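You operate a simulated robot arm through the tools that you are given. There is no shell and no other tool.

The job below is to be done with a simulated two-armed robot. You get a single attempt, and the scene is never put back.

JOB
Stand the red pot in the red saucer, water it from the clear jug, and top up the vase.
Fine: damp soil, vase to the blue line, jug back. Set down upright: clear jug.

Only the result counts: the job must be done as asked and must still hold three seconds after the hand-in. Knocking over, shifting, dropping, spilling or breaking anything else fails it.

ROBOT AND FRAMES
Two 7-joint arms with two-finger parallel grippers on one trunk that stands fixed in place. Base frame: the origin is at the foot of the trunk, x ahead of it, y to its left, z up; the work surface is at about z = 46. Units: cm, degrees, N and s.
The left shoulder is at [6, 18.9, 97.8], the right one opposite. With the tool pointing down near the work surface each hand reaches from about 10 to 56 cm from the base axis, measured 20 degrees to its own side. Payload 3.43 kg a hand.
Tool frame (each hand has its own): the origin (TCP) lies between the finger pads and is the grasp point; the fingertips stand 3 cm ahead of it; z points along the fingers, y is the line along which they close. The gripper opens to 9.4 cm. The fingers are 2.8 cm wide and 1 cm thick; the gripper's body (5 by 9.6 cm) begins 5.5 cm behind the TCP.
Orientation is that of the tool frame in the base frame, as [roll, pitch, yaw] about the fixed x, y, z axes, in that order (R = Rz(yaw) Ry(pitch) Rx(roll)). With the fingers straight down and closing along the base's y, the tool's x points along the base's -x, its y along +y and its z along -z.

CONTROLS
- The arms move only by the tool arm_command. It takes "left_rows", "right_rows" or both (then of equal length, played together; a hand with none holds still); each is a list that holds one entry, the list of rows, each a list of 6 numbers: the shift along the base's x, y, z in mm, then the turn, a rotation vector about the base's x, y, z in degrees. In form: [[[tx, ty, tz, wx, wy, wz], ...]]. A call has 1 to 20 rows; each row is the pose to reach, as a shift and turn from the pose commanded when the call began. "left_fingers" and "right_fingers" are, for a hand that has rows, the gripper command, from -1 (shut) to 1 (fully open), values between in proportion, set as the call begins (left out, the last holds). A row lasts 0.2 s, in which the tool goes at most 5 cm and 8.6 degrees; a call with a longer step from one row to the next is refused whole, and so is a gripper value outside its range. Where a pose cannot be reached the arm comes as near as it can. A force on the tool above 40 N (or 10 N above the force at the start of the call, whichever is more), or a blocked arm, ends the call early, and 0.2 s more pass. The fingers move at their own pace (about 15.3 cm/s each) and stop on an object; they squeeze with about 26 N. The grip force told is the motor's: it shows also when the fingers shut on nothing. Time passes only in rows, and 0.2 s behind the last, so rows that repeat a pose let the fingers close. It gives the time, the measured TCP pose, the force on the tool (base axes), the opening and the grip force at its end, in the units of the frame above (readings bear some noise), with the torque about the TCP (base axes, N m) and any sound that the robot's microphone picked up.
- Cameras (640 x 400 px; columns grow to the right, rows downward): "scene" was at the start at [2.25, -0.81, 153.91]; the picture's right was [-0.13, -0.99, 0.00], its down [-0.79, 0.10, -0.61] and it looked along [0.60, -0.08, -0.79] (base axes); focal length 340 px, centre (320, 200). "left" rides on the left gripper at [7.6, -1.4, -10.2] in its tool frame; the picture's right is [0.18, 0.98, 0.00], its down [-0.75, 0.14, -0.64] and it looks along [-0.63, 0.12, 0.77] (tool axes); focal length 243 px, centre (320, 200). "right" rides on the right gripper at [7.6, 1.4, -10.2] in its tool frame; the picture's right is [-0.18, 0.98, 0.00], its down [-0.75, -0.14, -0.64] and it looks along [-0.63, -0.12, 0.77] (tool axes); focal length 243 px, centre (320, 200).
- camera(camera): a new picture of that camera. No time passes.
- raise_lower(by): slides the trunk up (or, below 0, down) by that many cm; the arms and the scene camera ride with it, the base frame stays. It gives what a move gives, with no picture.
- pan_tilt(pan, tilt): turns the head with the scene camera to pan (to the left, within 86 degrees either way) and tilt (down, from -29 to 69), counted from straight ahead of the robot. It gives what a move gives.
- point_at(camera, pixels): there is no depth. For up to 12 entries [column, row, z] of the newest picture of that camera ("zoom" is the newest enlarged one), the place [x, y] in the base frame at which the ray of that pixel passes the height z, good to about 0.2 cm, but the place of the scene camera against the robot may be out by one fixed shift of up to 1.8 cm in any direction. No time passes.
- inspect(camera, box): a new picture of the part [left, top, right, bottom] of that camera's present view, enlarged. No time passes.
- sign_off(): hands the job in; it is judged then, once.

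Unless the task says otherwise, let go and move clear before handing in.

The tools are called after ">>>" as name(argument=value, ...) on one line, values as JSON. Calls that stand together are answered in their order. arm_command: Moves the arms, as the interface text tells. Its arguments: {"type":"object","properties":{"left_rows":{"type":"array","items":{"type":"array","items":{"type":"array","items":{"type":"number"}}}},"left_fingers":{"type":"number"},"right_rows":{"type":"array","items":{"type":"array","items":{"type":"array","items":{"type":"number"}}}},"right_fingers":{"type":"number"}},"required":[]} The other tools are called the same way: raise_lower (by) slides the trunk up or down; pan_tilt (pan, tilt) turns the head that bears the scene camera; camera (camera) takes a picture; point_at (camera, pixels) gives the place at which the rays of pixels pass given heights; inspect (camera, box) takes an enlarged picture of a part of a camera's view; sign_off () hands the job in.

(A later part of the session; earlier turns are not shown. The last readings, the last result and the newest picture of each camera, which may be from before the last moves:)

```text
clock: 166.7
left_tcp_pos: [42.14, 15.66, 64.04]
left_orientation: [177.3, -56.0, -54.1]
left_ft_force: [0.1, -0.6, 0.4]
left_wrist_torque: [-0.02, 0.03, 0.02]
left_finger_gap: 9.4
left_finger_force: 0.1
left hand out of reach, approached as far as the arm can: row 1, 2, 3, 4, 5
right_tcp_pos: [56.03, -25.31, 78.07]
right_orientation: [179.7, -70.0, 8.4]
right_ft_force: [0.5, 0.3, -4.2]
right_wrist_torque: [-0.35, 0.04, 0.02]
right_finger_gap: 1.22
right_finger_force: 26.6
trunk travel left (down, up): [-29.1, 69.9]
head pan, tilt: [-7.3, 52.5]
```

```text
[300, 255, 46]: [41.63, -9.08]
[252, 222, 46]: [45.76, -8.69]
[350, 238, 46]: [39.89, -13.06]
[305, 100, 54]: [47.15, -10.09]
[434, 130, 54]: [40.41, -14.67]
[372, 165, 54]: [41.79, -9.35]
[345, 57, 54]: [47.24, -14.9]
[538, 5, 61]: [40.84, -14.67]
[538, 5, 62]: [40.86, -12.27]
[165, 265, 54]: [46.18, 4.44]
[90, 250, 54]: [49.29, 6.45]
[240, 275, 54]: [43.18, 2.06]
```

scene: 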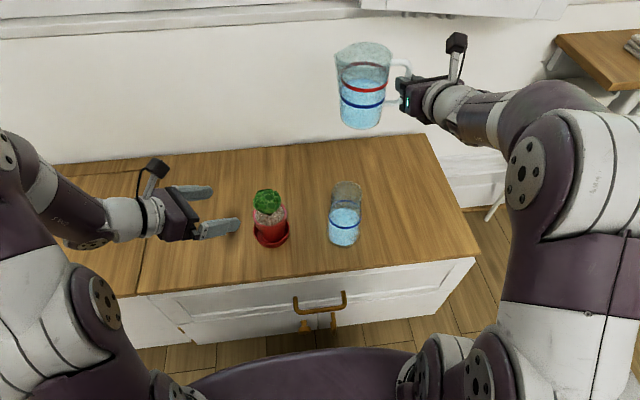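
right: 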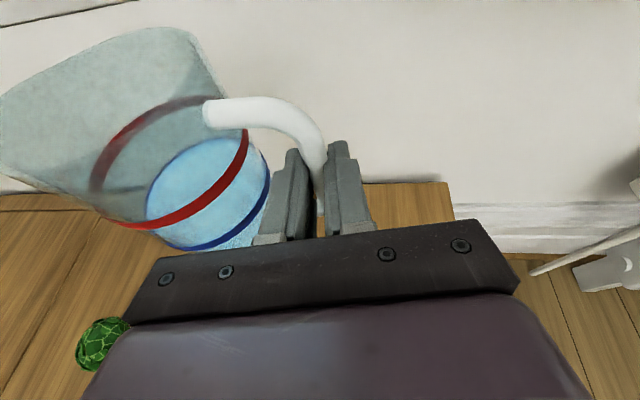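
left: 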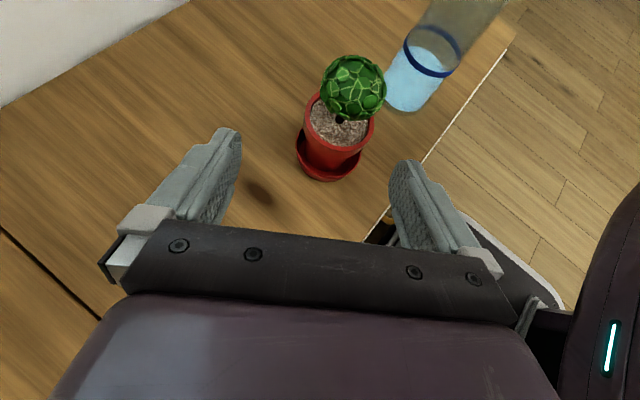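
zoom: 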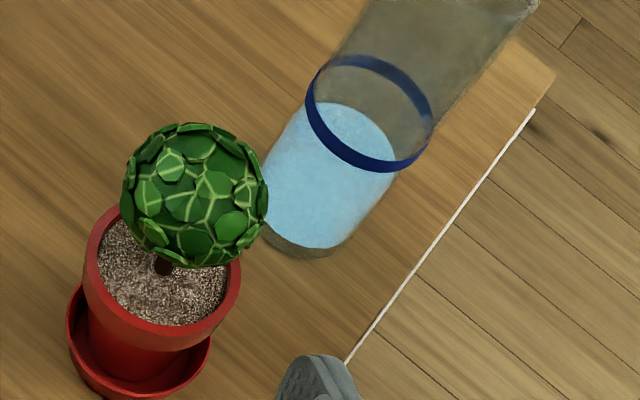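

The vase's blue ring is at z≈54.2 centred on (43.9, -12.0), its mouth at z≈61.7, and its water about 3 cm below the ring. Pouring there folds the right arm close to its limit, so I'll lower the trunk 8 cm first; both hands stay clear of everything.

>>> raise_lower(by=-8)

>>> camera(camera="scene")

>>> camera(camera="left")

```text
clock: 167.8
left_tcp_pos: [42.3, 15.75, 56.03]
left_orientation: [177.2, -55.9, -54.1]
left_ft_force: [0.5, 0.6, -0.1]
left_wrist_torque: [0.02, 0.01, 0.0]
left_finger_gap: 9.4
left_finger_force: 0.1
right_tcp_pos: [55.86, -25.37, 70.13]
right_orientation: [179.7, -70.0, 8.2]
right_ft_force: [0.6, -0.3, -5.3]
right_wrist_torque: [-0.31, 0.1, 0.03]
right_finger_gap: 1.21
right_finger_force: 25.8
trunk travel left (down, up): [-21.1, 77.9]
head pan, tilt: [-7.3, 52.5]
```

```text
taken
```

scene: 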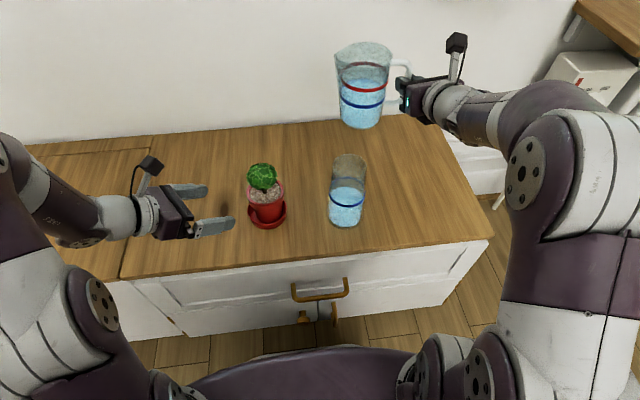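

```text
taken
```

left: 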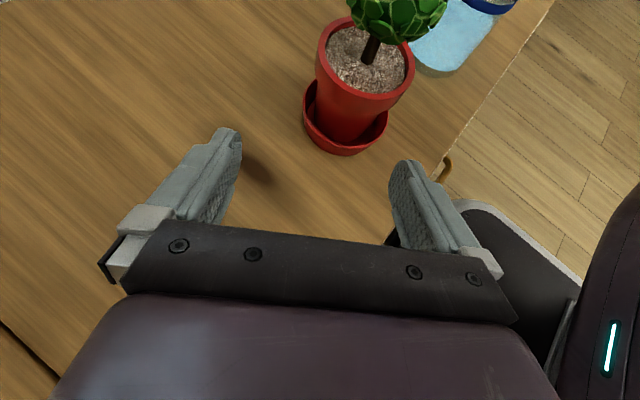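

The left camera is now too low for the vase, so I'll raise the left hand again with the arm.

>>> arm_command(left_rows=[[[0, 5, 20, 0, 0, 0], [0, 10, 45, 0, 0, 0], [0, 15, 70, 0, 0, 0], [0, 20, 95, 0, 0, 0], [0, 25, 120, 0, 0, 0], [0, 30, 140, 0, 0, 0], [0, 30, 140, 0, 0, 0]]])

>>> camera(camera="left")

```text
clock: 169.4
left_tcp_pos: [41.06, 14.22, 62.27]
left_orientation: [177.7, -55.4, -54.2]
left_ft_force: [1.3, -0.1, 0.8]
left_wrist_torque: [0.02, 0.01, 0.0]
left_finger_gap: 9.38
left_finger_force: 0.0
left hand out of reach, approached as far as the arm can: row 1, 2, 3, 4, 5, 6, 7
right_tcp_pos: [55.84, -25.19, 70.11]
right_orientation: [179.7, -70.0, 8.3]
right_ft_force: [0.2, -0.5, -5.0]
right_wrist_torque: [-0.35, 0.11, 0.02]
right_finger_gap: 1.22
right_finger_force: 26.0
trunk travel left (down, up): [-21.1, 77.9]
head pan, tilt: [-7.3, 52.5]
```

```text
taken
```

left: 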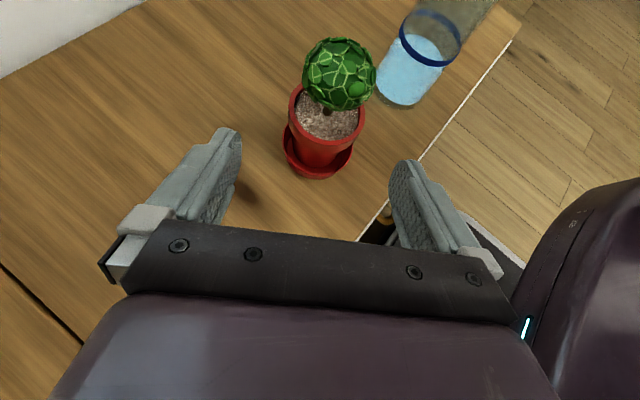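

The left camera sees the vase's ring and water at (430,40), which is enough to monitor the level. Now I'll tilt the jug 45° (still below pouring) while bringing its spout over the vase's mouth.

>>> arm_command(right_rows=[[[-10, -2, 1, -5.6, -1, 2.4], [-20, -4, 1.5, -11.1, -2, 4.7], [-30, -6, 2, -16.7, -2.9, 7.1], [-40, -8, 3, -22.3, -3.9, 9.5], [-50, -10, 4, -27.8, -4.9, 11.8], [-60, -12, 5, -33.4, -5.9, 14.2], [-70, -14, 6, -38.9, -6.8, 16.5], [-80, -16, 6.5, -44.5, -7.8, 18.9], [-80, -16, 6.5, -44.5, -7.8, 18.9]]])

>>> camera(camera="right")

>>> camera(camera="scene")

>>> camera(camera="left")

```text
clock: 171.4
left_tcp_pos: [41.14, 14.22, 62.35]
left_orientation: [177.7, -55.4, -54.3]
left_ft_force: [-0.2, -0.1, 1.2]
left_wrist_torque: [0.05, 0.04, -0.02]
left_finger_gap: 9.4
left_finger_force: 0.2
right_tcp_pos: [47.84, -26.83, 70.78]
right_orientation: [115.5, -39.0, 84.2]
right_ft_force: [-0.6, 0.1, -5.0]
right_wrist_torque: [-0.18, -0.01, -0.02]
right_finger_gap: 1.25
right_finger_force: 26.3
trunk travel left (down, up): [-21.1, 77.9]
head pan, tilt: [-7.3, 52.5]
```

```text
taken
```

right: 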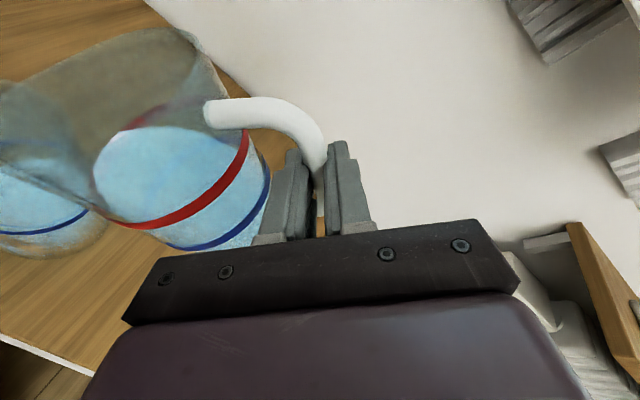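

```text
taken
```

scene: 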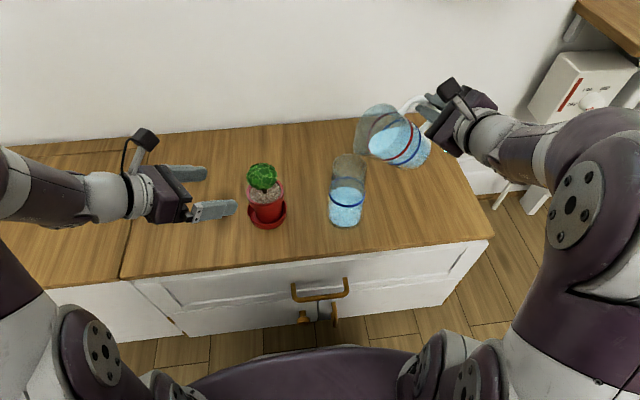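

```text
taken
```

left: 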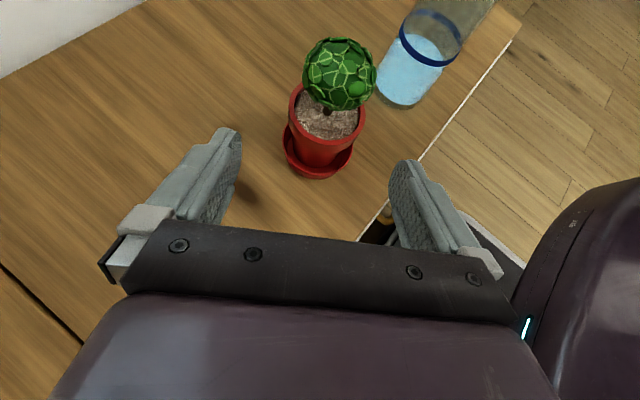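

The pre-pour tilt was reached exactly, with the water shifting level inside the jug. I'll zoom in on the spout against the vase's mouth.

>>> inspect(camera="scene", box=[310, 80, 450, 240])

>>> inspect(camera="right", box=[0, 0, 280, 280])

```text
2.50 times, centred on (380, 160) of scene
```

zoom: 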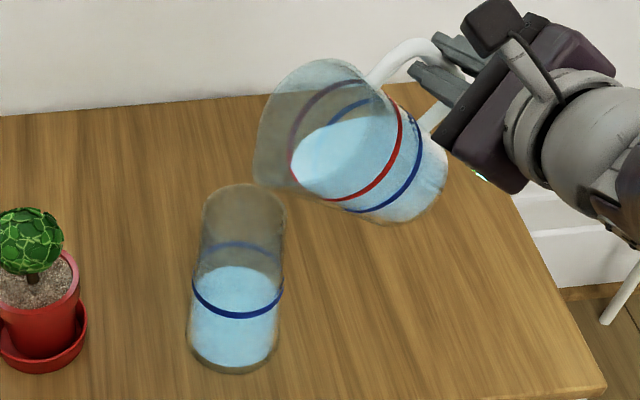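

```text
1.43 times, centred on (140, 140) of right
```

zoom: 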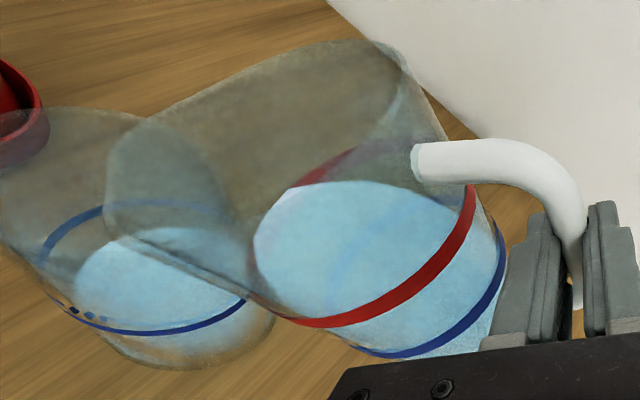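

The spout tip (about (257,188) in the scene zoom) is right over the vase's mouth. I'll tilt to 55° keeping the tip in place; no water should flow yet.

>>> arm_command(right_rows=[[[-1.1, 3.1, 5.9, -2.35, -0.85, 0], [-2.3, 6.3, 11.7, -4.7, -1.7, 0], [-3.6, 10, 17.3, -7.05, -2.55, 0], [-5, 13.7, 22.8, -9.4, -3.4, 0], [-5, 13.7, 22.8, -9.4, -3.4, 0]]])

>>> inspect(camera="right", box=[0, 0, 280, 280])

>>> inspect(camera="scene", box=[310, 80, 450, 240])

```text
clock: 172.6
left_tcp_pos: [41.1, 14.13, 62.15]
left_orientation: [177.8, -55.5, -54.3]
left_ft_force: [0.5, -0.3, -0.2]
left_wrist_torque: [-0.01, 0.01, -0.01]
left_finger_gap: 9.41
left_finger_force: 0.1
right_tcp_pos: [47.38, -25.5, 73.0]
right_orientation: [110.5, -29.9, 86.8]
right_ft_force: [0.6, 0.0, -3.3]
right_wrist_torque: [-0.12, 0.03, 0.0]
right_finger_gap: 1.21
right_finger_force: 25.7
trunk travel left (down, up): [-21.1, 77.9]
head pan, tilt: [-7.3, 52.5]
```

```text
1.43 times, centred on (140, 140) of right
```

zoom: 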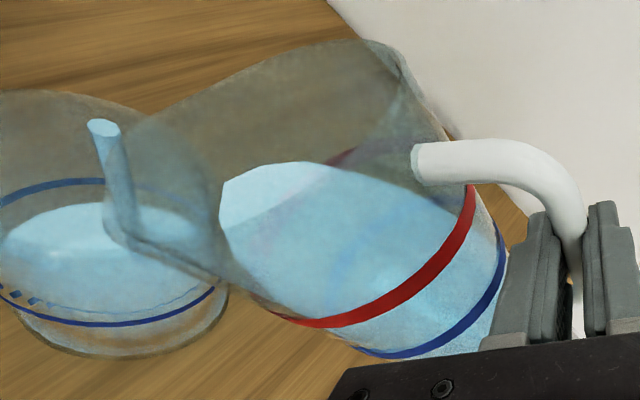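

```text
2.50 times, centred on (380, 160) of scene
```

zoom: 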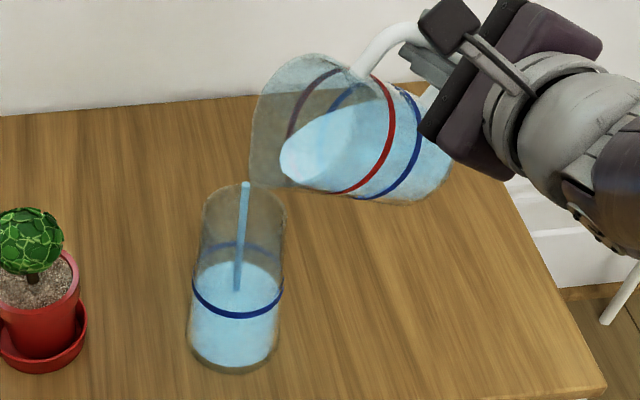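

Water is already flowing in a thin stream from the spout, falling inside the vase (x≈240 in the scene zoom). I'll hold this tilt for a moment and watch the level.

>>> arm_command(right_rows=[[[0, 0, 0, 0, 0, 0], [0, 0, 0, 0, 0, 0]]])

>>> inspect(camera="left", box=[360, 0, 500, 120])

>>> inspect(camera="scene", box=[310, 100, 430, 240])

```text
clock: 173.2
left_tcp_pos: [41.15, 14.12, 62.25]
left_orientation: [177.7, -55.5, -54.2]
left_ft_force: [-0.5, -0.7, 0.8]
left_wrist_torque: [0.0, -0.02, 0.01]
left_finger_gap: 9.4
left_finger_force: 0.2
right_tcp_pos: [47.39, -25.5, 72.83]
right_orientation: [110.5, -29.8, 86.8]
right_ft_force: [0.6, 0.3, -3.7]
right_wrist_torque: [-0.11, 0.07, 0.03]
right_finger_gap: 1.23
right_finger_force: 26.0
trunk travel left (down, up): [-21.1, 77.9]
head pan, tilt: [-7.3, 52.5]
```

```text
3.33 times, centred on (430, 60) of left
```

zoom: 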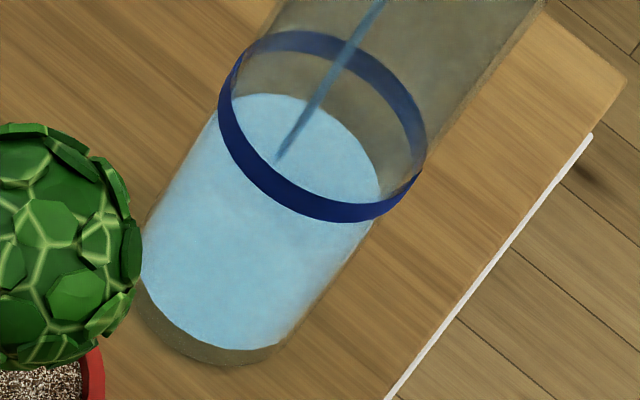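

```text
2.86 times, centred on (370, 170) of scene
```

zoom: 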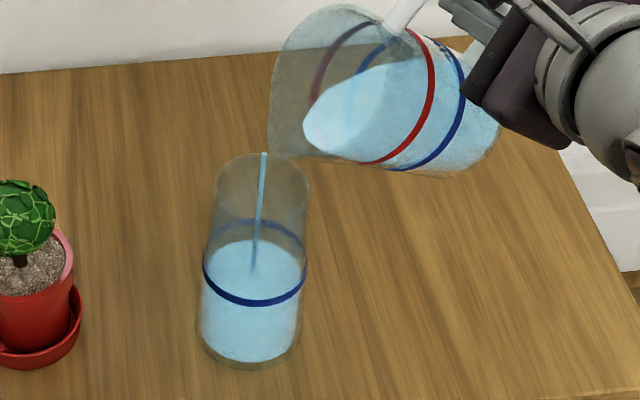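

The stream thinned as the jug's level dropped, and the vase's surface is now about 2.4 cm below the ring in the left view. I'll tilt 3° more and hold.

>>> arm_command(right_rows=[[[-0.9, 2.5, 3.2, -1.4, -0.5, 0], [-1.8, 4.9, 6.3, -2.8, -1.03, 0], [-1.8, 4.9, 6.3, -2.8, -1.03, 0], [-1.8, 4.9, 6.3, -2.8, -1.03, 0]]])

>>> inspect(camera="left", box=[360, 0, 500, 120])

>>> inspect(camera="scene", box=[310, 100, 430, 240])

```text
clock: 174.2
left_tcp_pos: [41.05, 14.09, 62.28]
left_orientation: [177.8, -55.6, -54.3]
left_ft_force: [-0.1, -0.4, -0.1]
left_wrist_torque: [-0.02, -0.02, 0.01]
left_finger_gap: 9.4
left_finger_force: 0.1
right_tcp_pos: [47.27, -25.14, 73.49]
right_orientation: [109.2, -27.3, 87.6]
right_ft_force: [-0.6, 0.4, -4.0]
right_wrist_torque: [-0.08, 0.04, 0.04]
right_finger_gap: 1.23
right_finger_force: 26.5
trunk travel left (down, up): [-21.1, 77.9]
head pan, tilt: [-7.3, 52.5]
```

```text
3.33 times, centred on (430, 60) of left
```

zoom: 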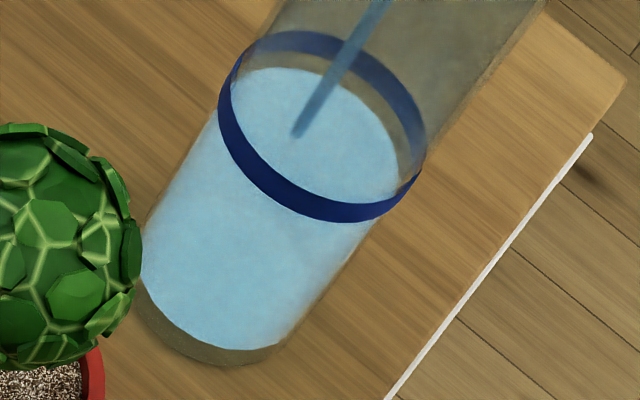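

```text
2.86 times, centred on (370, 170) of scene
```

zoom: 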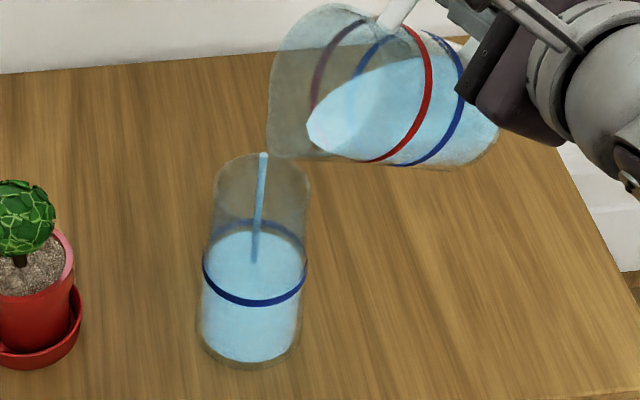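

The surface rose quickly: its far edge is now at (285,68) against the ring's (300,40), about 1.1 cm to go. I'll hold the same tilt briefly.

>>> arm_command(right_rows=[[[0, 0, 0, 0, 0, 0]]])

>>> inspect(camera="left", box=[360, 0, 500, 120])

```text
clock: 174.6
left_tcp_pos: [41.16, 14.14, 62.18]
left_orientation: [177.7, -55.5, -54.2]
left_ft_force: [0.2, 0.6, 0.1]
left_wrist_torque: [0.03, 0.02, -0.03]
left_finger_gap: 9.38
left_finger_force: 0.0
right_tcp_pos: [47.25, -25.08, 73.46]
right_orientation: [109.2, -27.2, 87.6]
right_ft_force: [0.7, -0.5, -3.4]
right_wrist_torque: [-0.1, 0.0, 0.01]
right_finger_gap: 1.23
right_finger_force: 25.7
trunk travel left (down, up): [-21.1, 77.9]
head pan, tilt: [-7.3, 52.5]
```

```text
3.33 times, centred on (430, 60) of left
```

zoom: 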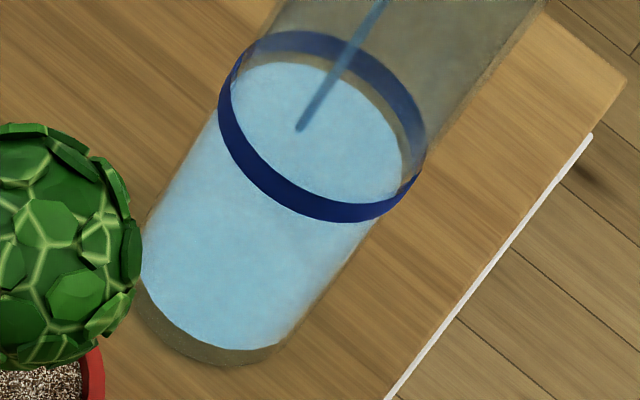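

The far edge is at (288,61) now, rising about 0.2–0.3 cm per hold, with about 0.8 cm left. I'll hold a little longer.

>>> arm_command(right_rows=[[[0, 0, 0, 0, 0, 0], [0, 0, 0, 0, 0, 0]]])

>>> inspect(camera="left", box=[360, 0, 500, 120])

```text
clock: 175.2
left_tcp_pos: [41.21, 14.1, 62.15]
left_orientation: [177.7, -55.5, -54.2]
left_ft_force: [0.7, 0.7, -1.0]
left_wrist_torque: [0.01, -0.03, 0.02]
left_finger_gap: 9.41
left_finger_force: 0.0
right_tcp_pos: [47.27, -25.01, 73.6]
right_orientation: [109.2, -27.3, 87.6]
right_ft_force: [0.0, 0.0, -4.2]
right_wrist_torque: [-0.09, 0.01, 0.0]
right_finger_gap: 1.22
right_finger_force: 25.8
trunk travel left (down, up): [-21.1, 77.9]
head pan, tilt: [-7.3, 52.5]
```

```text
3.33 times, centred on (430, 60) of left
```

zoom: 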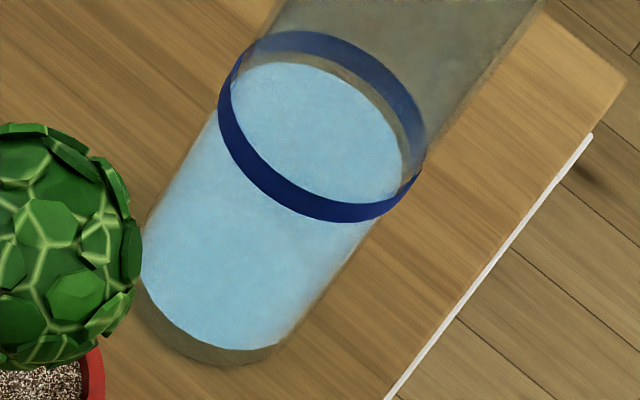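

The flow has stopped by itself at this tilt, with the surface (far edge (288,61)) about 0.7–0.8 cm under the ring. I'll add 1.2° of tilt and let it run out.

>>> arm_command(right_rows=[[[-0.7, 2.0, 2.4, -1.13, -0.41, 0], [-0.7, 2.0, 2.4, -1.13, -0.41, 0], [-0.7, 2.0, 2.4, -1.13, -0.41, 0], [-0.7, 2.0, 2.4, -1.13, -0.41, 0]]])

>>> inspect(camera="left", box=[360, 0, 500, 120])

>>> inspect(camera="scene", box=[310, 100, 430, 240])

```text
clock: 176.2
left_tcp_pos: [41.2, 14.16, 62.28]
left_orientation: [177.7, -55.5, -54.2]
left_ft_force: [0.6, -0.5, -0.4]
left_wrist_torque: [0.0, -0.03, 0.0]
left_finger_gap: 9.4
left_finger_force: 0.0
right_tcp_pos: [47.16, -24.71, 73.68]
right_orientation: [108.7, -26.1, 87.8]
right_ft_force: [-0.8, 0.0, -3.7]
right_wrist_torque: [-0.08, 0.03, -0.02]
right_finger_gap: 1.22
right_finger_force: 26.3
trunk travel left (down, up): [-21.1, 77.9]
head pan, tilt: [-7.3, 52.5]
```

```text
3.33 times, centred on (430, 60) of left
```

zoom: 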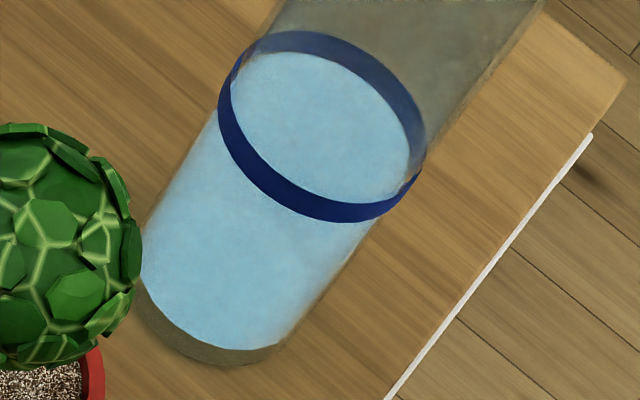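

```text
2.86 times, centred on (370, 170) of scene
```

zoom: 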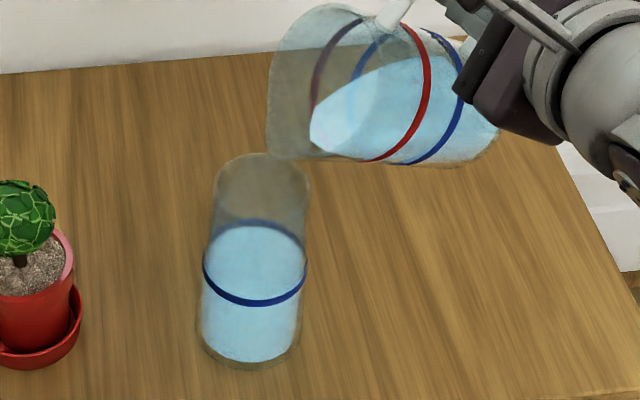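

The surface is now at the lower edge of the blue band on the far wall ((292,51)), about 0.3 cm below its centre. I'll add 0.9° more.

>>> arm_command(right_rows=[[[-0.5, 1.5, 1.8, -0.85, -0.31, 0], [-0.5, 1.5, 1.8, -0.85, -0.31, 0], [-0.5, 1.5, 1.8, -0.85, -0.31, 0], [-0.5, 1.5, 1.8, -0.85, -0.31, 0]]])

>>> inspect(camera="left", box=[380, 0, 480, 80])

>>> inspect(camera="scene", box=[310, 140, 390, 240])

```text
clock: 177.2
left_tcp_pos: [41.13, 14.03, 62.28]
left_orientation: [177.7, -55.5, -54.2]
left_ft_force: [1.0, 0.2, -0.4]
left_wrist_torque: [-0.02, 0.0, 0.02]
left_finger_gap: 9.41
left_finger_force: 0.1
right_tcp_pos: [47.01, -24.57, 73.95]
right_orientation: [108.3, -25.2, 87.9]
right_ft_force: [0.1, -0.4, -3.1]
right_wrist_torque: [-0.1, 0.02, 0.03]
right_finger_gap: 1.23
right_finger_force: 25.8
trunk travel left (down, up): [-21.1, 77.9]
head pan, tilt: [-7.3, 52.5]
```

```text
5.00 times, centred on (430, 40) of left
```

zoom: 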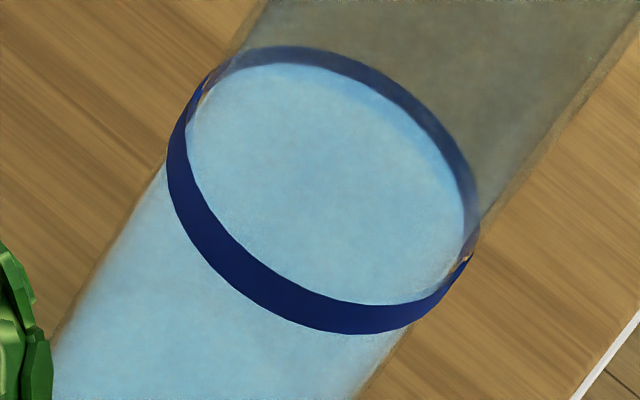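

```text
4.00 times, centred on (350, 190) of scene
```

zoom: 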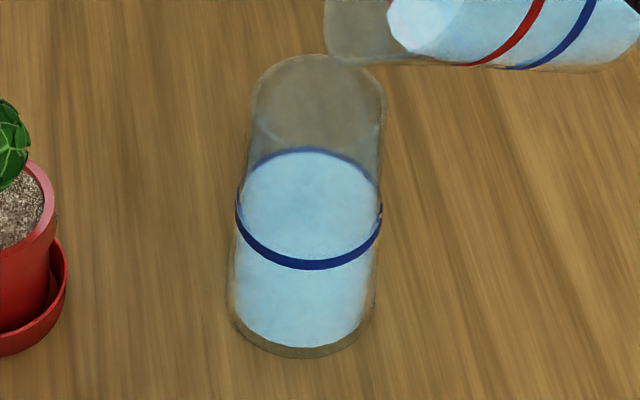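

The surface now sits inside the blue band all round (far edge (300,63) within the band 46–66), so the vase is at its line and the stream has stopped. I'll tilt the jug back to 45° over the vase before moving away.

>>> arm_command(right_rows=[[[1.7, -4.5, -6, 3, 1.1, 0], [3.4, -9, -12.5, 6, 2.2, 0], [5.1, -13.5, -19, 9, 3.3, 0], [7, -18, -26, 12, 4.4, 0], [8.7, -22.6, -32, 14.1, 5.1, 0], [8.7, -22.6, -32, 14.1, 5.1, 0]]])

>>> inspect(camera="left", box=[380, 0, 480, 80])

>>> inspect(camera="left", box=[270, 20, 390, 190])

>>> camera(camera="scene")

```text
clock: 178.6
left_tcp_pos: [41.05, 14.16, 62.21]
left_orientation: [177.7, -55.5, -54.2]
left_ft_force: [0.7, -0.2, -0.1]
left_wrist_torque: [-0.02, 0.0, -0.06]
left_finger_gap: 9.4
left_finger_force: 0.1
right_tcp_pos: [48.05, -26.98, 70.88]
right_orientation: [115.4, -38.9, 84.0]
right_ft_force: [-1.2, 0.0, -3.8]
right_wrist_torque: [-0.15, -0.02, -0.01]
right_finger_gap: 1.22
right_finger_force: 25.9
trunk travel left (down, up): [-21.1, 77.9]
head pan, tilt: [-7.3, 52.5]
```

```text
5.00 times, centred on (430, 40) of left
```

zoom: 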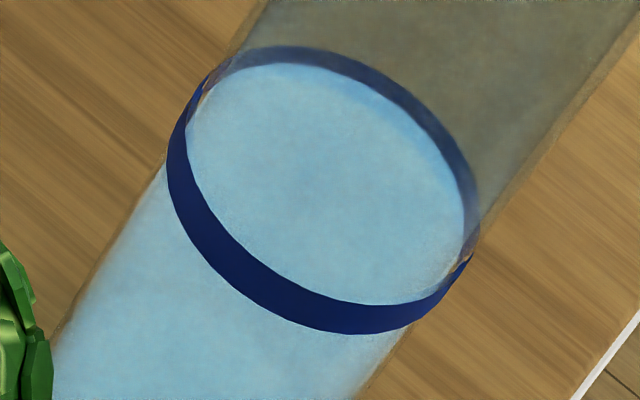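

```text
2.35 times, centred on (330, 105) of left
```

zoom: 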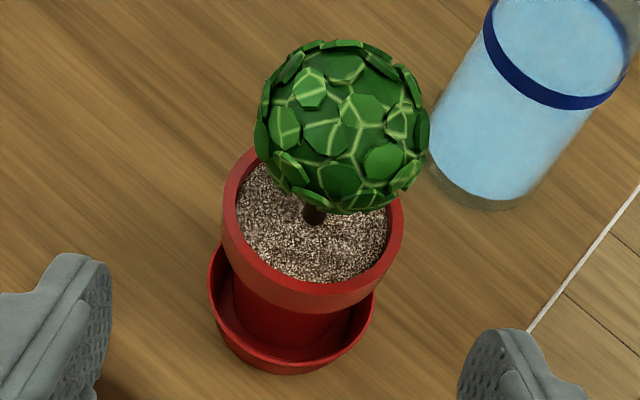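

```text
taken
```

scene: 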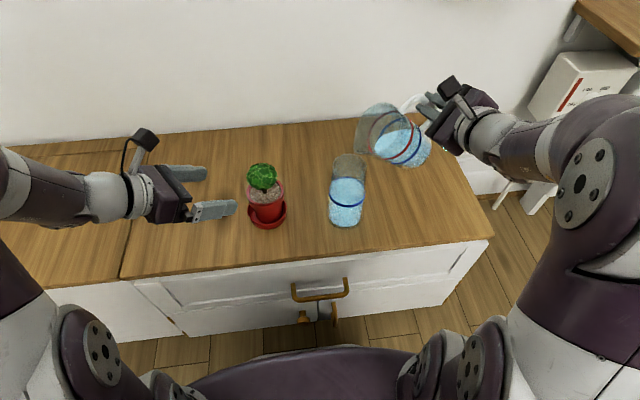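

The vase stays at its line. Now I need the pot's exact position: in this zoom the stem meets the soil at (313,218) and the rim spans (222,215) to (403,235).

>>> point_at(camera="zoom", pixels=[[313, 219, 53.6], [313, 219, 54.2], [222, 215, 54.4], [403, 235, 54.4], [305, 304, 54.4], [341, 125, 58.5], [341, 125, 59.5], [255, 130, 59], [430, 130, 59], [237, 210, 54.0], [388, 228, 54.0]])

```text
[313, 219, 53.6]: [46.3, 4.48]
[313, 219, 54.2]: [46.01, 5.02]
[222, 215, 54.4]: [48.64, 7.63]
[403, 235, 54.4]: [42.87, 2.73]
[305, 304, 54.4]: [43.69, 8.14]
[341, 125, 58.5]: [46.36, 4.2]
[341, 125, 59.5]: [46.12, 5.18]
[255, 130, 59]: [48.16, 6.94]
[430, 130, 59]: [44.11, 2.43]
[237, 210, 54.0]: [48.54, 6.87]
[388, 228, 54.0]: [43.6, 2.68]
```

The pot's axis is at (46.0, 4.9) with a cactus ball of about 3 cm radius above the soil, so I want the spout low beside the rim, under the ball. For that I need the spout tip's exact place relative to the hand, so I'll look at it with the right camera beyond the picture's left edge.

>>> inspect(camera="right", box=[0, 20, 40, 240])

>>> inspect(camera="scene", box=[330, 80, 450, 200])

```text
1.82 times, centred on (20, 130) of right
```

zoom: 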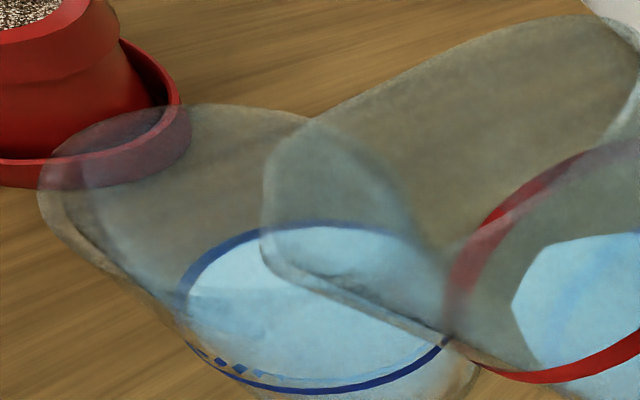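

```text
3.33 times, centred on (390, 140) of scene
```

zoom: 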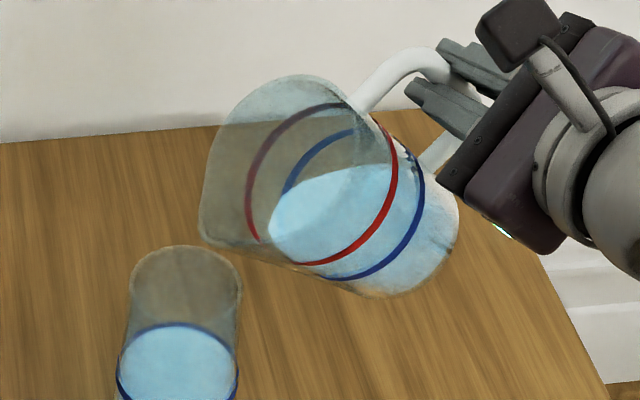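

Using the stream's start in both cameras, the spout tip is at (2.0, 14.9, 6.1) cm from the TCP when upright, which fits both views. I'll lift the jug clear and carry it, still tilted 45°, toward the pot's far-right side, turning it so the spout points at the pot diagonally and the jug stays away from the vase.

>>> arm_command(right_rows=[[[0, 0, 15, 0, 0, 0], [0, 0, 35, 0, 0, 0], [0, 0, 55, 0, 0, 0], [0, 0, 72, 0, 0, 0], [5, 0, 80, 0, 0, 0], [15, 10, 82, 0, 0, 3], [30, 30, 82, 0, 0, 7], [45, 50, 82, 0, 0, 11], [60, 70, 82, 0, 0, 15], [75, 90, 82, 0, 0, 19], [90, 112, 82, 0, 0, 23], [105, 132, 82, 0, 0, 25], [110, 140, 82, 0, 0, 25], [110, 140, 82, 0, 0, 25]]])

>>> camera(camera="scene")

>>> camera(camera="left")

```text
clock: 181.6
left_tcp_pos: [41.08, 14.16, 62.34]
left_orientation: [177.7, -55.5, -54.1]
left_ft_force: [-0.2, -0.6, 0.2]
left_wrist_torque: [-0.01, 0.0, -0.03]
left_finger_gap: 9.41
left_finger_force: 0.0
right_tcp_pos: [59.07, -12.7, 78.98]
right_orientation: [115.4, -39.0, 109.1]
right_ft_force: [-0.2, -0.7, -3.8]
right_wrist_torque: [-0.12, -0.04, 0.0]
right_finger_gap: 1.22
right_finger_force: 26.0
trunk travel left (down, up): [-21.1, 77.9]
head pan, tilt: [-7.3, 52.5]
```

```text
taken
```

scene: 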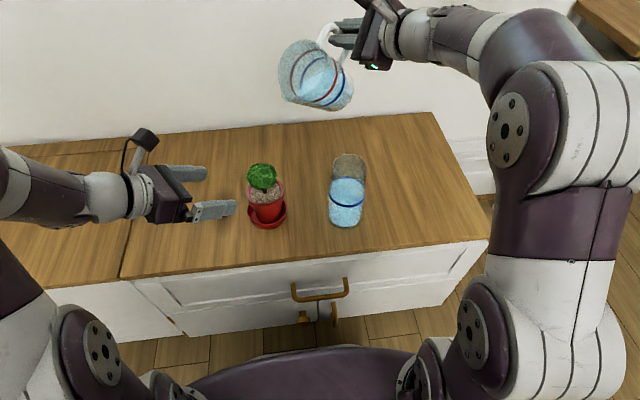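

```text
taken
```

left: 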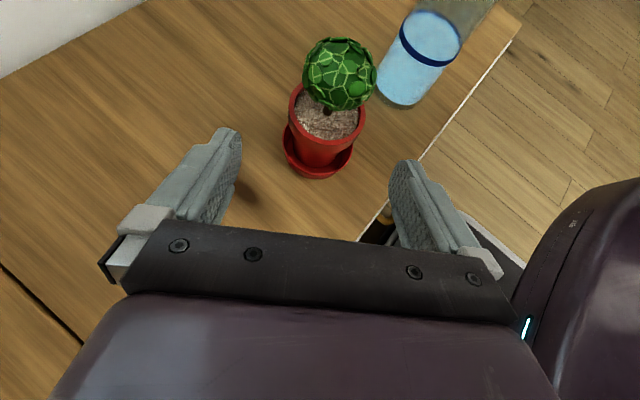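

The jug is at (59, -12.7, 79), tilted 45° with its spout toward the pot, and nothing spilled. I'll tilt 5° more and descend to a point just outside the pot's rim.

>>> arm_command(right_rows=[[[0, 3, -15, -0.5, -0.5, 0], [0, 6, -35, -1, -1, 0], [-1, 9, -55, -1.7, -1.7, 0], [-1, 12, -75, -2.3, -2.3, 0], [-2, 15, -95, -3, -3, 0], [-2, 18, -110, -3.5, -3.5, 0], [-2, 19, -120, -3.5, -3.5, 0], [-2, 19, -120, -3.5, -3.5, 0]]])

>>> camera(camera="left")

>>> inspect(camera="scene", box=[220, 80, 380, 240])

>>> inspect(camera="right", box=[0, 20, 40, 240])

```text
clock: 183.4
left_tcp_pos: [41.17, 14.11, 62.18]
left_orientation: [177.7, -55.5, -54.3]
left_ft_force: [-0.6, 1.0, 0.1]
left_wrist_torque: [0.0, 0.01, -0.02]
left_finger_gap: 9.41
left_finger_force: 0.0
right_tcp_pos: [58.79, -10.88, 67.09]
right_orientation: [112.8, -34.6, 110.7]
right_ft_force: [-0.3, 0.4, -3.4]
right_wrist_torque: [-0.12, -0.03, -0.01]
right_finger_gap: 1.21
right_finger_force: 26.1
trunk travel left (down, up): [-21.1, 77.9]
head pan, tilt: [-7.3, 52.5]
```

```text
taken
```

left: 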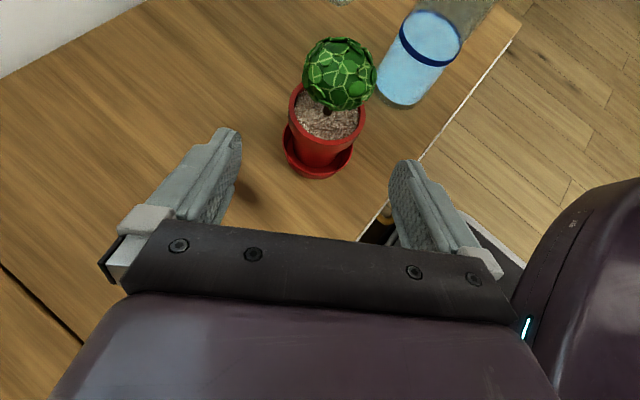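

```text
2.50 times, centred on (300, 160) of scene
```

zoom: 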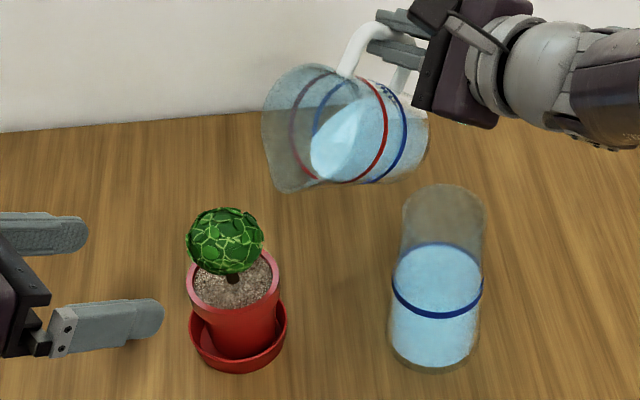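

```text
1.82 times, centred on (20, 130) of right
```

zoom: 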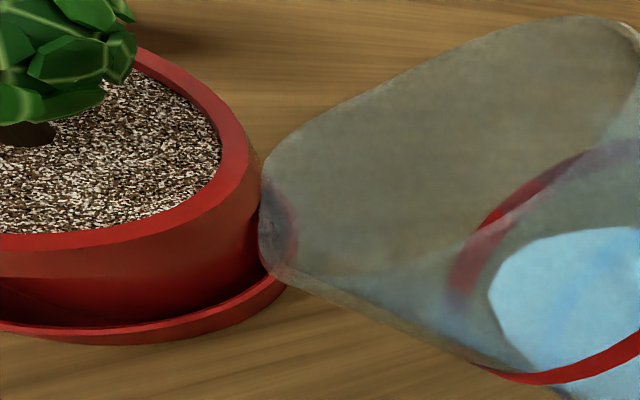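

The right camera shows the spout's lip (about (262,210)) just short of the pot's rim, and no water is flowing at 50°. I'll move in so the stream's starting point is just inside the rim, under the ball.

>>> arm_command(right_rows=[[[-5, 5, -10, 0, 0, 0], [-11, 11, -20, 0, 0, 0], [-17, 17, -28, 0, 0, 0], [-22, 23, -31, 0, 0, 0], [-22, 23, -31, 0, 0, 0]]])

>>> inspect(camera="right", box=[0, 20, 40, 240])

>>> inspect(camera="left", box=[270, 0, 390, 170])

>>> inspect(camera="scene", box=[220, 90, 340, 240])

```text
clock: 184.6
left_tcp_pos: [41.23, 14.18, 62.34]
left_orientation: [177.7, -55.5, -54.2]
left_ft_force: [0.7, 0.3, -0.5]
left_wrist_torque: [-0.01, 0.03, 0.01]
left_finger_gap: 9.36
left_finger_force: 0.0
right_tcp_pos: [56.5, -8.56, 63.89]
right_orientation: [112.8, -34.5, 110.7]
right_ft_force: [-0.1, 0.0, -2.4]
right_wrist_torque: [-0.07, -0.05, -0.03]
right_finger_gap: 1.24
right_finger_force: 26.1
trunk travel left (down, up): [-21.1, 77.9]
head pan, tilt: [-7.3, 52.5]
```

```text
1.82 times, centred on (20, 130) of right
```

zoom: 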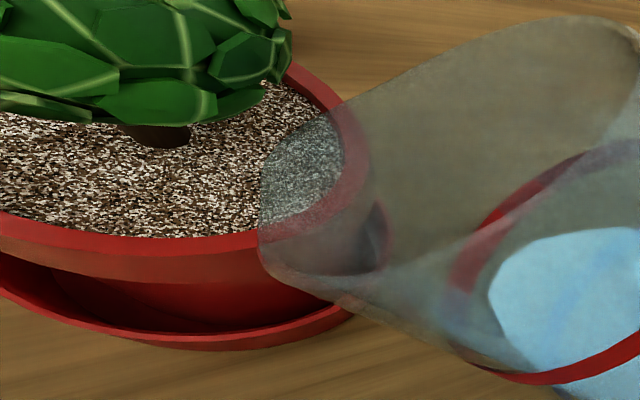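

```text
2.35 times, centred on (330, 85) of left
```

zoom: 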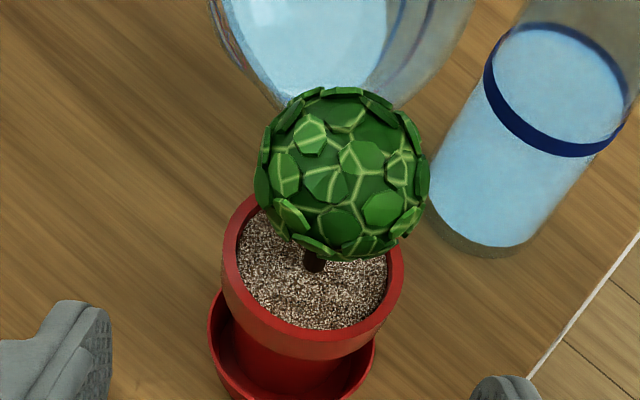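

```text
2.67 times, centred on (280, 165) of scene
```

zoom: 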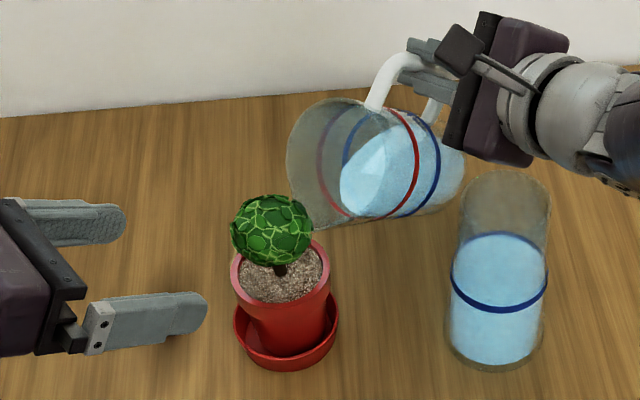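

The spout's lip is over the soil, just inside the rim and below the ball (right view around (290,180)). I'll tilt to 58° with the tip held in place, still below the flow point.

>>> arm_command(right_rows=[[[-2, 2, 5, -1.4, -1.4, 0], [-4, 4, 10, -2.8, -2.8, 0], [-6, 6, 14.5, -4.2, -4.2, 0], [-8.3, 8.4, 19.1, -5.66, -5.66, 0], [-8.3, 8.4, 19.1, -5.66, -5.66, 0]]])

>>> inspect(camera="right", box=[0, 20, 40, 240])

>>> inspect(camera="scene", box=[220, 90, 340, 240])

```text
clock: 185.8
left_tcp_pos: [41.14, 14.16, 62.25]
left_orientation: [177.8, -55.5, -54.2]
left_ft_force: [-0.4, 1.0, -0.1]
left_wrist_torque: [0.03, 0.01, 0.03]
left_finger_gap: 9.39
left_finger_force: 0.0
right_tcp_pos: [55.83, -7.9, 65.88]
right_orientation: [109.1, -27.1, 112.6]
right_ft_force: [0.1, 0.6, -2.7]
right_wrist_torque: [-0.06, -0.01, -0.01]
right_finger_gap: 1.25
right_finger_force: 25.8
trunk travel left (down, up): [-21.1, 77.9]
head pan, tilt: [-7.3, 52.5]
```

```text
1.82 times, centred on (20, 130) of right
```

zoom: 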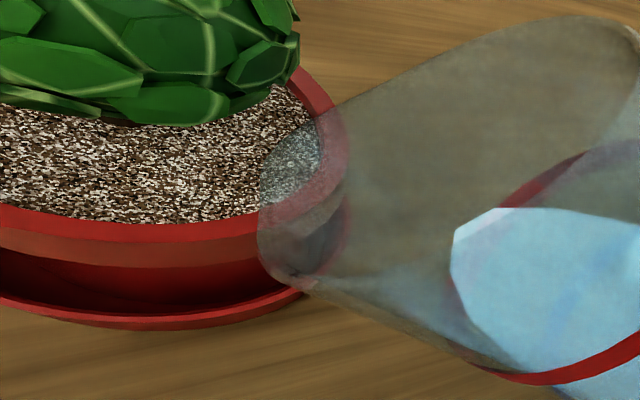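

```text
2.67 times, centred on (280, 165) of scene
```

zoom: 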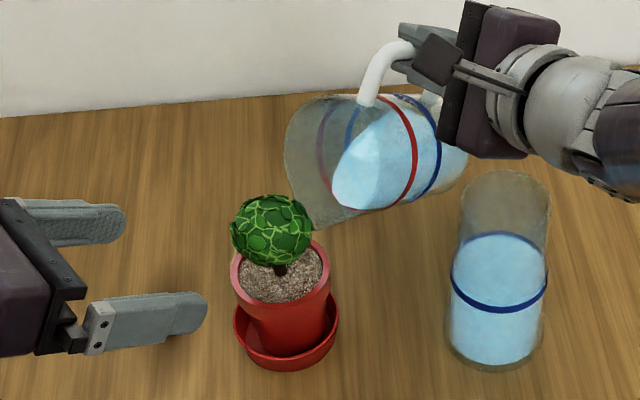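

Still no flow, and the lip stays over the soil. I'll tilt to 61.5° in a small step, which should just start the stream.

>>> arm_command(right_rows=[[[-2.5, 3.5, 3.5, -1.2, -1.2, 0], [-4.8, 5.8, 7.5, -2.47, -2.47, 0], [-4.8, 5.8, 7.5, -2.47, -2.47, 0]]])

>>> inspect(camera="right", box=[0, 20, 40, 240])

>>> inspect(camera="scene", box=[220, 90, 340, 240])

>>> inspect(camera="left", box=[270, 0, 390, 170])

```text
clock: 186.6
left_tcp_pos: [41.09, 14.17, 62.27]
left_orientation: [177.8, -55.4, -54.1]
left_ft_force: [0.6, 0.3, 0.2]
left_wrist_torque: [0.01, 0.03, 0.0]
left_finger_gap: 9.42
left_finger_force: 0.1
right_tcp_pos: [55.31, -7.24, 66.6]
right_orientation: [107.6, -23.9, 113.2]
right_ft_force: [0.0, 0.2, -3.0]
right_wrist_torque: [-0.06, -0.02, 0.0]
right_finger_gap: 1.22
right_finger_force: 26.3
trunk travel left (down, up): [-21.1, 77.9]
head pan, tilt: [-7.3, 52.5]
```

```text
1.82 times, centred on (20, 130) of right
```

zoom: 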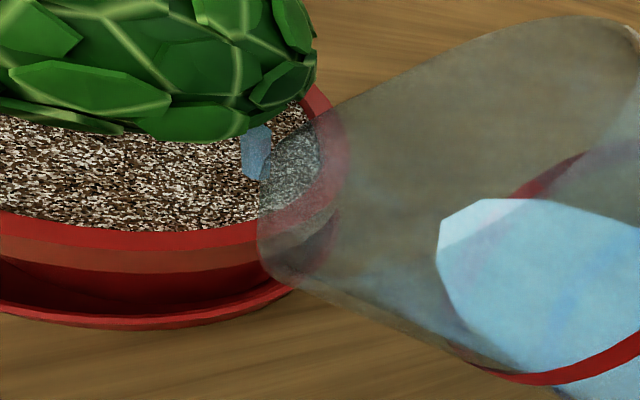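

```text
2.67 times, centred on (280, 165) of scene
```

zoom: 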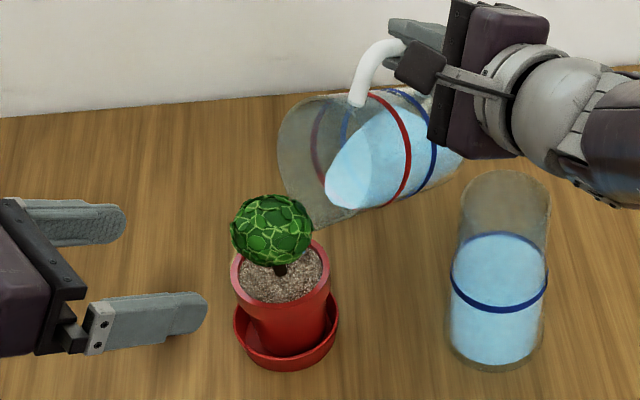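

```text
2.35 times, centred on (330, 85) of left
```

zoom: 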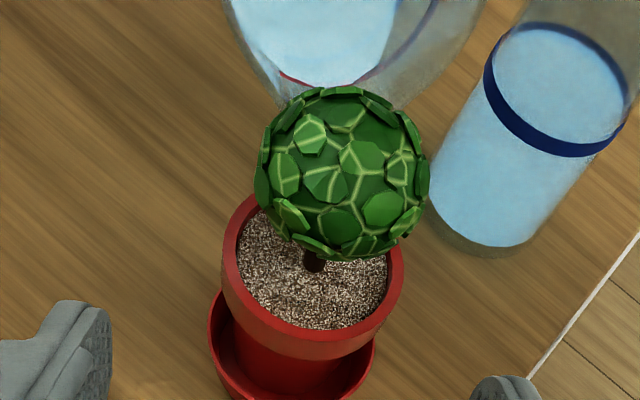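

The stream shows as a short bluish tube at (257,125)–(257,180), landing on the soil inside the rim. I'll hold and watch the soil's colour.

>>> arm_command(right_rows=[[[0, 0, 0, 0, 0, 0], [0, 0, 0, 0, 0, 0]]])

>>> inspect(camera="right", box=[0, 20, 40, 240])

>>> inspect(camera="left", box=[290, 70, 370, 180])

```text
clock: 187.2
left_tcp_pos: [41.17, 14.23, 62.32]
left_orientation: [177.7, -55.5, -54.2]
left_ft_force: [-0.7, -0.4, 0.6]
left_wrist_torque: [0.03, -0.03, 0.0]
left_finger_gap: 9.41
left_finger_force: 0.1
right_tcp_pos: [55.34, -7.13, 66.68]
right_orientation: [107.7, -23.9, 113.2]
right_ft_force: [-0.3, -0.2, -2.4]
right_wrist_torque: [-0.09, -0.03, 0.02]
right_finger_gap: 1.21
right_finger_force: 25.9
trunk travel left (down, up): [-21.1, 77.9]
head pan, tilt: [-7.3, 52.5]
```

```text
1.82 times, centred on (20, 130) of right
```

zoom: 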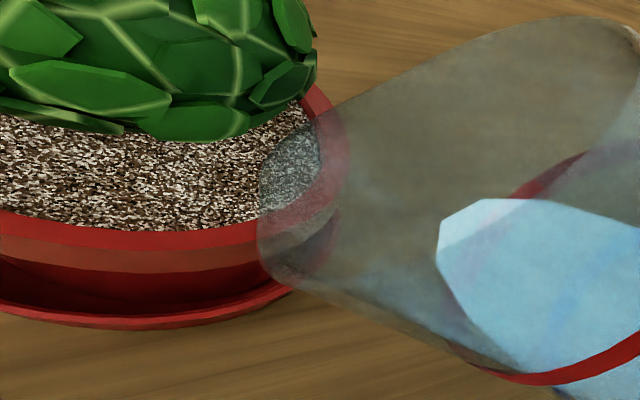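

```text
3.64 times, centred on (330, 125) of left
```

zoom: 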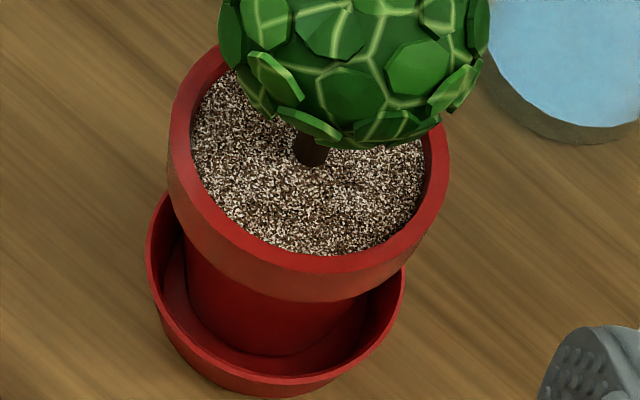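

The stream ran out at this tilt and the soil has hardly changed yet. I'll tilt 2° more and let it run.

>>> arm_command(right_rows=[[[-2.6, 2.5, 4.3, -1.41, -1.41, 0], [-2.6, 2.5, 4.3, -1.41, -1.41, 0], [-2.6, 2.5, 4.3, -1.41, -1.41, 0], [-2.6, 2.5, 4.3, -1.41, -1.41, 0]]])

>>> inspect(camera="right", box=[0, 20, 40, 240])

>>> inspect(camera="left", box=[290, 70, 370, 180])

```text
clock: 188.2
left_tcp_pos: [41.06, 14.09, 62.29]
left_orientation: [177.7, -55.5, -54.2]
left_ft_force: [0.2, 0.7, -0.8]
left_wrist_torque: [0.03, 0.01, 0.01]
left_finger_gap: 9.4
left_finger_force: 0.1
right_tcp_pos: [54.82, -6.99, 67.08]
right_orientation: [106.9, -22.0, 113.5]
right_ft_force: [-0.9, -0.6, -2.6]
right_wrist_torque: [-0.06, -0.03, 0.0]
right_finger_gap: 1.22
right_finger_force: 26.2
trunk travel left (down, up): [-21.1, 77.9]
head pan, tilt: [-7.3, 52.5]
```

```text
1.82 times, centred on (20, 130) of right
```

zoom: 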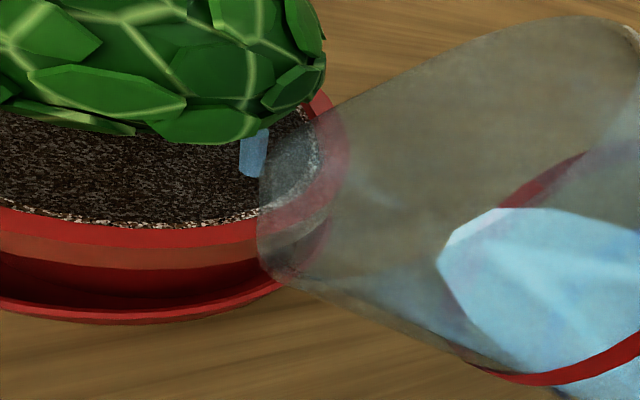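

```text
3.64 times, centred on (330, 125) of left
```

zoom: 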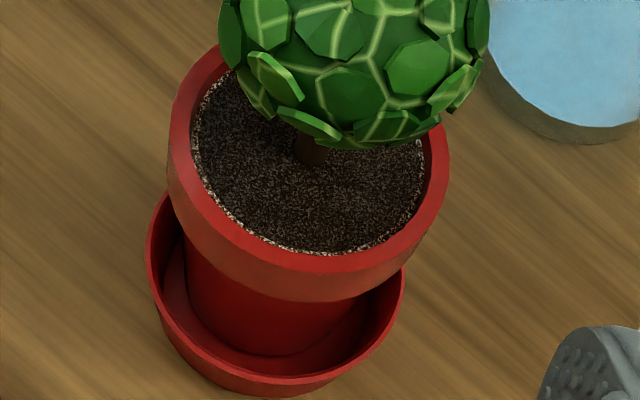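

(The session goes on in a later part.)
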